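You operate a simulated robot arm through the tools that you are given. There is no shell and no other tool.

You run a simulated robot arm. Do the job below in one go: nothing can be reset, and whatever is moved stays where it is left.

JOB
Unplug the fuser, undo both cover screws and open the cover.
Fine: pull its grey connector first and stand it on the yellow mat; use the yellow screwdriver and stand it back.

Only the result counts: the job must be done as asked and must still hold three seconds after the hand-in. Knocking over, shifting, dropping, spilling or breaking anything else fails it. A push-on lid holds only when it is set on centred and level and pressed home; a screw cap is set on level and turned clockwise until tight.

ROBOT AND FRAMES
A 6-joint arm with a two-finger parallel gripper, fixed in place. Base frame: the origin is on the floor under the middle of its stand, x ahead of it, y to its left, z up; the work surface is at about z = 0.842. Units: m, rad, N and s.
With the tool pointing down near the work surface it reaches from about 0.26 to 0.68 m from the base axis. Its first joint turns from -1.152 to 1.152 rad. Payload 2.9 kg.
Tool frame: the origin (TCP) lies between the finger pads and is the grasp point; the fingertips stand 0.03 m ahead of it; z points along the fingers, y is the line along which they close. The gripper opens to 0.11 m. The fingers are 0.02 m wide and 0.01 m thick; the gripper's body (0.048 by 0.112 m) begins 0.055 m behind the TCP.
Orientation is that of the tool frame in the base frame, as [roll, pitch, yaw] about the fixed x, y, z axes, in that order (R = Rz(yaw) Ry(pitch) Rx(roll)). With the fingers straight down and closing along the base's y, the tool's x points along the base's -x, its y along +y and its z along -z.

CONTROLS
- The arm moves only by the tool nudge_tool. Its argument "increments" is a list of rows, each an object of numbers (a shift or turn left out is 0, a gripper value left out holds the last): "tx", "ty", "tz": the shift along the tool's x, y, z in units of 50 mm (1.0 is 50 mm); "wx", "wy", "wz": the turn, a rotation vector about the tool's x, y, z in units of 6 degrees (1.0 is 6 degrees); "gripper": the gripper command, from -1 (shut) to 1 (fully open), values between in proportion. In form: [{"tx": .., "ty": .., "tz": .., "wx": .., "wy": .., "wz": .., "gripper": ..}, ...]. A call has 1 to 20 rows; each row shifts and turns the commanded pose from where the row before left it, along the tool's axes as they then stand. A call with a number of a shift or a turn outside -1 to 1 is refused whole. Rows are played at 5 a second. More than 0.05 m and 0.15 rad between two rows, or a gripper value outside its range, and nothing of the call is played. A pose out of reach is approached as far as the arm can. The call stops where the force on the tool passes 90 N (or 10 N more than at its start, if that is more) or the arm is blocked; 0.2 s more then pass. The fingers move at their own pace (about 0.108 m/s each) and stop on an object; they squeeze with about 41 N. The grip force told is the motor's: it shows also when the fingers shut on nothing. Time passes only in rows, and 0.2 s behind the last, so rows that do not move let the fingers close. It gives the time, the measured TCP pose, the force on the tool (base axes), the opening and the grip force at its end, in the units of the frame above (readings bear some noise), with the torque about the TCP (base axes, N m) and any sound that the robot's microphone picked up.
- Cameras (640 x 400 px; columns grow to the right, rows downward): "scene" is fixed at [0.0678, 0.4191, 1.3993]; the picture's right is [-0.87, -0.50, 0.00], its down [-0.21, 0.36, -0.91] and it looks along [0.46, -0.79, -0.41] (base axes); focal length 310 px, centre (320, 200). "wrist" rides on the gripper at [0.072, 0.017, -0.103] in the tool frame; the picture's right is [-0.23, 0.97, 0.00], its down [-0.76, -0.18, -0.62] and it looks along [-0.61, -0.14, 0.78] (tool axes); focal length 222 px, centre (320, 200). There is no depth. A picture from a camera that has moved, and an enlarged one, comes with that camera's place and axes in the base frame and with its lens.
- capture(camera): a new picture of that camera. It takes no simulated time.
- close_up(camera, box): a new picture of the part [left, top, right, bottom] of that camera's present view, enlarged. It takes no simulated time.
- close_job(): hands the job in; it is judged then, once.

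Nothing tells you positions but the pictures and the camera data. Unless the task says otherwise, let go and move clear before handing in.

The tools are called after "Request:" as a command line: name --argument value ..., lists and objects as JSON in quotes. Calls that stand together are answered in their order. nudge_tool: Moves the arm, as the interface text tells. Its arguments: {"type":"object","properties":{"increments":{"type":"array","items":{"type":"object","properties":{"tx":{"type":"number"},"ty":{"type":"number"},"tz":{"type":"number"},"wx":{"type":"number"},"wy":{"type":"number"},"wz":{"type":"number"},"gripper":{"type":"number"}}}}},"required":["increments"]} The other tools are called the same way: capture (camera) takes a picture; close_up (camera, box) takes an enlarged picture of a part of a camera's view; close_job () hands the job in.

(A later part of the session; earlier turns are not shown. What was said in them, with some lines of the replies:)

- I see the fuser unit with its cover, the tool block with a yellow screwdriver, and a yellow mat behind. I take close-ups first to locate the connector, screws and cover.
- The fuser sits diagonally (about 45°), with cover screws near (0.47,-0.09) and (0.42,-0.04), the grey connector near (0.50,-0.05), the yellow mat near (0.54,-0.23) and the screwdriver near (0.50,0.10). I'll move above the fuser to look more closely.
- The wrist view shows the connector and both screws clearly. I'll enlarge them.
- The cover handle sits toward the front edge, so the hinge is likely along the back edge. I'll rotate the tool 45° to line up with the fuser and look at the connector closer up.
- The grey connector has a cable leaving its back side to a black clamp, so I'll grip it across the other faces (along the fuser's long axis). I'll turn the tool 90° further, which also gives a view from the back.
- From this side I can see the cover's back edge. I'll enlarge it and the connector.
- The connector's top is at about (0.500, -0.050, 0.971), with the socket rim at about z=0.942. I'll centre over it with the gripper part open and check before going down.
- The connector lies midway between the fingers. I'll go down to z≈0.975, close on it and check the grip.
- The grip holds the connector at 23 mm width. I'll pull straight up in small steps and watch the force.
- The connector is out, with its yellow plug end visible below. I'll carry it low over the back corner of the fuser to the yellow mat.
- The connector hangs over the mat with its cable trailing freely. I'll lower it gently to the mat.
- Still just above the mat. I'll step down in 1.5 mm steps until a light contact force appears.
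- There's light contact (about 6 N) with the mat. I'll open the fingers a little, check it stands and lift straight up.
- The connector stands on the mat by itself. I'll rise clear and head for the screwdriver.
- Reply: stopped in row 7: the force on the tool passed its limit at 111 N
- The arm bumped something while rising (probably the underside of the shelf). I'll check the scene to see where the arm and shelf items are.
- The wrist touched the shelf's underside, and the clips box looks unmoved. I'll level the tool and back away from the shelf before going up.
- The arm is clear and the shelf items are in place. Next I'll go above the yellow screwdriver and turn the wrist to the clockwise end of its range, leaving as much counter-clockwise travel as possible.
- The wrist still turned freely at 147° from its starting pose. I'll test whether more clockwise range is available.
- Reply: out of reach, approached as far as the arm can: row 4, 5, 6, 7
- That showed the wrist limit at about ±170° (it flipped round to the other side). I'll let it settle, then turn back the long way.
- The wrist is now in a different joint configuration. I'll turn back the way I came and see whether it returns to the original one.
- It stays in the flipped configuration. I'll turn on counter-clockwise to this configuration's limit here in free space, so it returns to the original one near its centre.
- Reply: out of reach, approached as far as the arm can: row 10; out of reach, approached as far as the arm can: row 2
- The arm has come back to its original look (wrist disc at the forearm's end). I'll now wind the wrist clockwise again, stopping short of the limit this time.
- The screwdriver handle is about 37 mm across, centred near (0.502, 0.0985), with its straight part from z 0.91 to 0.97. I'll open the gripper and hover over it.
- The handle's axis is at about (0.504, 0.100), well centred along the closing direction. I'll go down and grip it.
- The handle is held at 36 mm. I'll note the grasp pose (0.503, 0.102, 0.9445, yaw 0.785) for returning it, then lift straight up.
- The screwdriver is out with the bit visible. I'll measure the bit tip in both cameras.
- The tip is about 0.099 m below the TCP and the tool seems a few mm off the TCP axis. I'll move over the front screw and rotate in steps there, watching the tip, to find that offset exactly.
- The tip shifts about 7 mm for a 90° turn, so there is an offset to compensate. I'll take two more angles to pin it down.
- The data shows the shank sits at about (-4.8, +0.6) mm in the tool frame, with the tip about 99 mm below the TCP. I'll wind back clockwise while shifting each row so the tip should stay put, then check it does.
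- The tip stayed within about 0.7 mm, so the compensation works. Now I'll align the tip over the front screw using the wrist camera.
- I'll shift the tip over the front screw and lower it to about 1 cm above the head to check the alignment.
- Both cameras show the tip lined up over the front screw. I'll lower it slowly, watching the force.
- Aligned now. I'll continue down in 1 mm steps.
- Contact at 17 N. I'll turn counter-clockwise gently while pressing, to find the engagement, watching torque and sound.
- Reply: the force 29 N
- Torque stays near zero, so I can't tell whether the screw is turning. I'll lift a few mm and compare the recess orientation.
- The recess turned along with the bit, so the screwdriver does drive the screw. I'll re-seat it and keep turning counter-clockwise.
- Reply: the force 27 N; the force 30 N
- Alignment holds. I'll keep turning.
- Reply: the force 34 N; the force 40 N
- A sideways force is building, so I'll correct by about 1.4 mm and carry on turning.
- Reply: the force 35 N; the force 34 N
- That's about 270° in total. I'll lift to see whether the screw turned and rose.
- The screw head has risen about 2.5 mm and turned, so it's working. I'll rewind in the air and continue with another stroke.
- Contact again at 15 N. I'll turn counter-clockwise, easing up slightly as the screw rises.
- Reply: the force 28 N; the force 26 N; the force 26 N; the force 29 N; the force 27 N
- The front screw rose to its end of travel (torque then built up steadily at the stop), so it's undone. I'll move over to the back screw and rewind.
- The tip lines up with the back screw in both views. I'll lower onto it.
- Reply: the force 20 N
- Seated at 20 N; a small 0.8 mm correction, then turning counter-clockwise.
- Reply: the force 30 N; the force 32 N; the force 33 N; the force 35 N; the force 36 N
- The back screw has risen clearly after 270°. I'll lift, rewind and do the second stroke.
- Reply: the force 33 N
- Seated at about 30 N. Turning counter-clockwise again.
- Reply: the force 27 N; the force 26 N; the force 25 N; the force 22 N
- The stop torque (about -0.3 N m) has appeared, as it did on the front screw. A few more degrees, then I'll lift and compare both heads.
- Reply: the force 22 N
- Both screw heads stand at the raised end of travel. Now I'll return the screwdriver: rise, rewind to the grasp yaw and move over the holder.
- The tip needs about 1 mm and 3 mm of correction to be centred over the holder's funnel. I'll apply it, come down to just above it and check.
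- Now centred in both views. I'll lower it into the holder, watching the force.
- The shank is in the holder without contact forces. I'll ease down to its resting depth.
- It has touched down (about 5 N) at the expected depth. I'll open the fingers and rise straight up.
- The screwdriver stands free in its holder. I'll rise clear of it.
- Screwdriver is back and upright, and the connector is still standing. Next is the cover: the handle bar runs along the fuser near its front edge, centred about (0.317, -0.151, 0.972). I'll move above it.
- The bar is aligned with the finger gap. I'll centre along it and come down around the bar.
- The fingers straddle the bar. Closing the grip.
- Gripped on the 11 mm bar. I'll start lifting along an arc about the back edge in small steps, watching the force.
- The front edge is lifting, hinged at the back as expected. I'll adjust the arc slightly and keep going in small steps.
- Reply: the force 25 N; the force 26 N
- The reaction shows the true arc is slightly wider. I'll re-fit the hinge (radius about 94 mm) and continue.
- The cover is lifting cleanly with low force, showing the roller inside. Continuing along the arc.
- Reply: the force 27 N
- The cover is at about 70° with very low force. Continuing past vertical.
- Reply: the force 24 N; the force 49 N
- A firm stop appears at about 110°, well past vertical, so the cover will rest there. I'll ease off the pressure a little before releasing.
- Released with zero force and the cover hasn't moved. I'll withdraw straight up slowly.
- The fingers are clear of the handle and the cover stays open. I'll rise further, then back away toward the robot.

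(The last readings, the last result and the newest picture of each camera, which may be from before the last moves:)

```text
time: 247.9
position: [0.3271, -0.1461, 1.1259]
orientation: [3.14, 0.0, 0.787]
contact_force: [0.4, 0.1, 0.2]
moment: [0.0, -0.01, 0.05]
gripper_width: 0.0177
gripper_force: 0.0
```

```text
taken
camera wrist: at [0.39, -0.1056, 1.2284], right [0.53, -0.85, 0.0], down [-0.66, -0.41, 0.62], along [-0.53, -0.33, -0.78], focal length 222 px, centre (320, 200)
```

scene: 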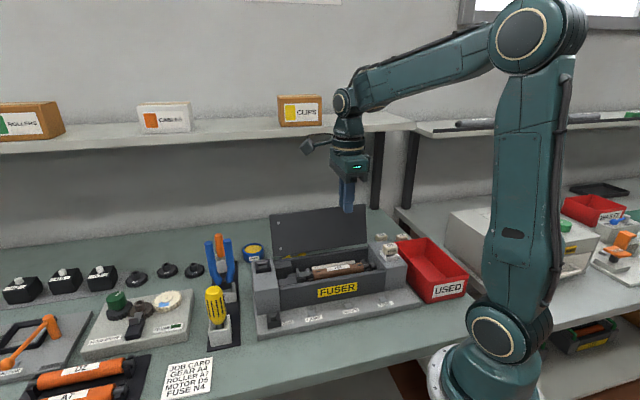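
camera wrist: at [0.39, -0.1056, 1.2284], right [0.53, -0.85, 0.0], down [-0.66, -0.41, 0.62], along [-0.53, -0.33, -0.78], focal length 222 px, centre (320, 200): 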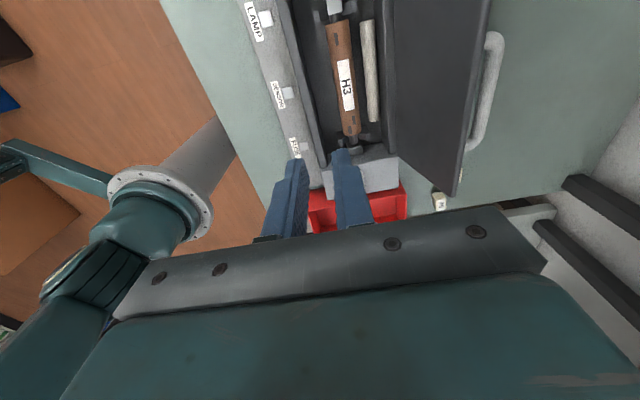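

The cover stands open. The connector is hidden behind it in the scene view, so I'll move to where the wrist camera can check it.

Request:
nudge_tool --increments '[{"tx": 0.8, "tz": -0.1}, {"tx": 0.8, "tz": -0.1}, {"tx": 0.8, "tz": -0.1}, {"tx": 0.8, "tz": -0.1}, {"tx": 0.8}, {"tx": 0.8}, {}]'

Request:
capture --camera "wrist"

Request:
close_up --camera "wrist" --box '[380, 90, 540, 190]'

Request:
close_up --camera "scene" --box '[180, 200, 440, 360]'

```text
time: 249.5
position: [0.4967, 0.0229, 1.1436]
orientation: [-3.14, 0.0, 0.787]
contact_force: [0.2, 0.3, 0.4]
moment: [0.01, 0.02, 0.05]
gripper_width: 0.0175
gripper_force: 0.0
```

```text
taken
camera wrist: at [0.5605, 0.0631, 1.2473], right [0.53, -0.85, 0.0], down [-0.66, -0.41, 0.62], along [-0.53, -0.33, -0.78], focal length 222 px, centre (320, 200)
```

wrist: 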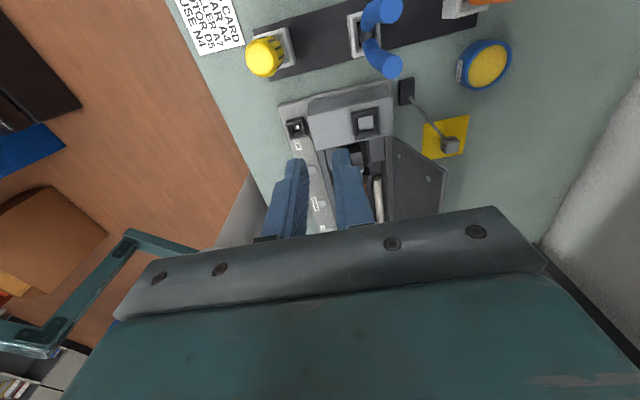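

```text
4.00 times, centred on (460, 140) of wrist
camera zoom: at [0.5605, 0.0631, 1.2473], right [0.53, -0.85, 0.0], down [-0.66, -0.41, 0.62], along [-0.53, -0.33, -0.78], focal length 888 px, centre (-240, 440)
```

zoom: 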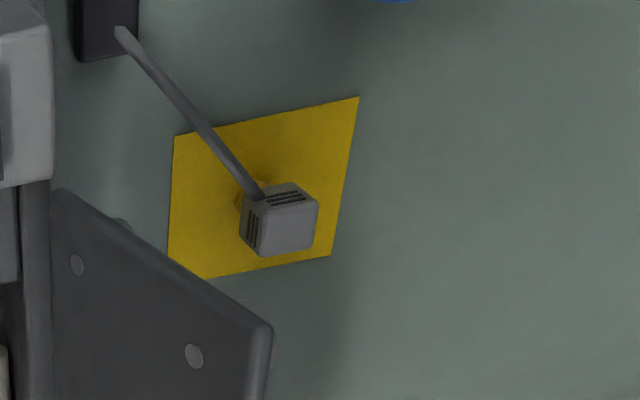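

```text
2.46 times, centred on (310, 280) of scene
camera zoom: at [0.0678, 0.4191, 1.3993], right [-0.87, -0.5, 0.0], down [-0.21, 0.36, -0.91], along [0.46, -0.79, -0.41], focal length 762 px, centre (345, 3)
```

zoom: 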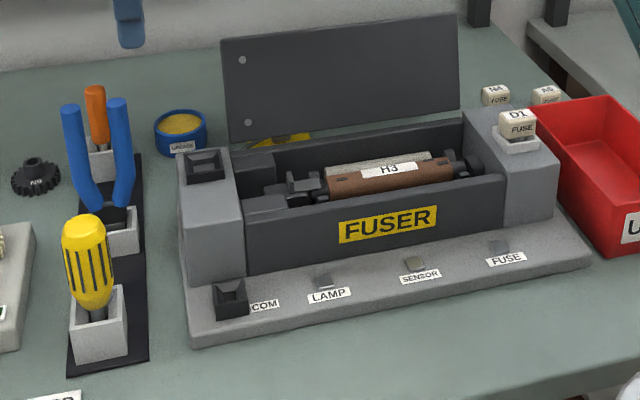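

The connector stands upright on the yellow mat, both screws are undone, the screwdriver is back in its holder, and the cover rests open at about 110°. The gripper is empty and clear, and nothing else in view has moved, so I'm handing the job in.

Request:
close_job

```text
The job is handed in.
```

The fuser is unplugged, both cover screws are undone, and the cover is open and staying open. I've handed the job in; no verdict has come back yet.

- **Connector:** I pulled the grey connector first, and it stands upright on the yellow mat with its cable still attached.
- **Screws:** I turned both with the yellow screwdriver until they reached the end of their travel. They stay in the cover.
- **Screwdriver:** It is standing back in its own holder.
- **Cover:** It opens on a hinge along the back edge and rests against its stop at about 110°. It had stayed put for about five seconds before I handed in.

While backing away from the mat, the arm bumped something, most likely the underside of the wall shelf. The call stopped at 111 N, over the 90 N limit. The boxes on the shelf look to be where they were, and nothing else in view has moved. The arm ended empty and clear of everything.
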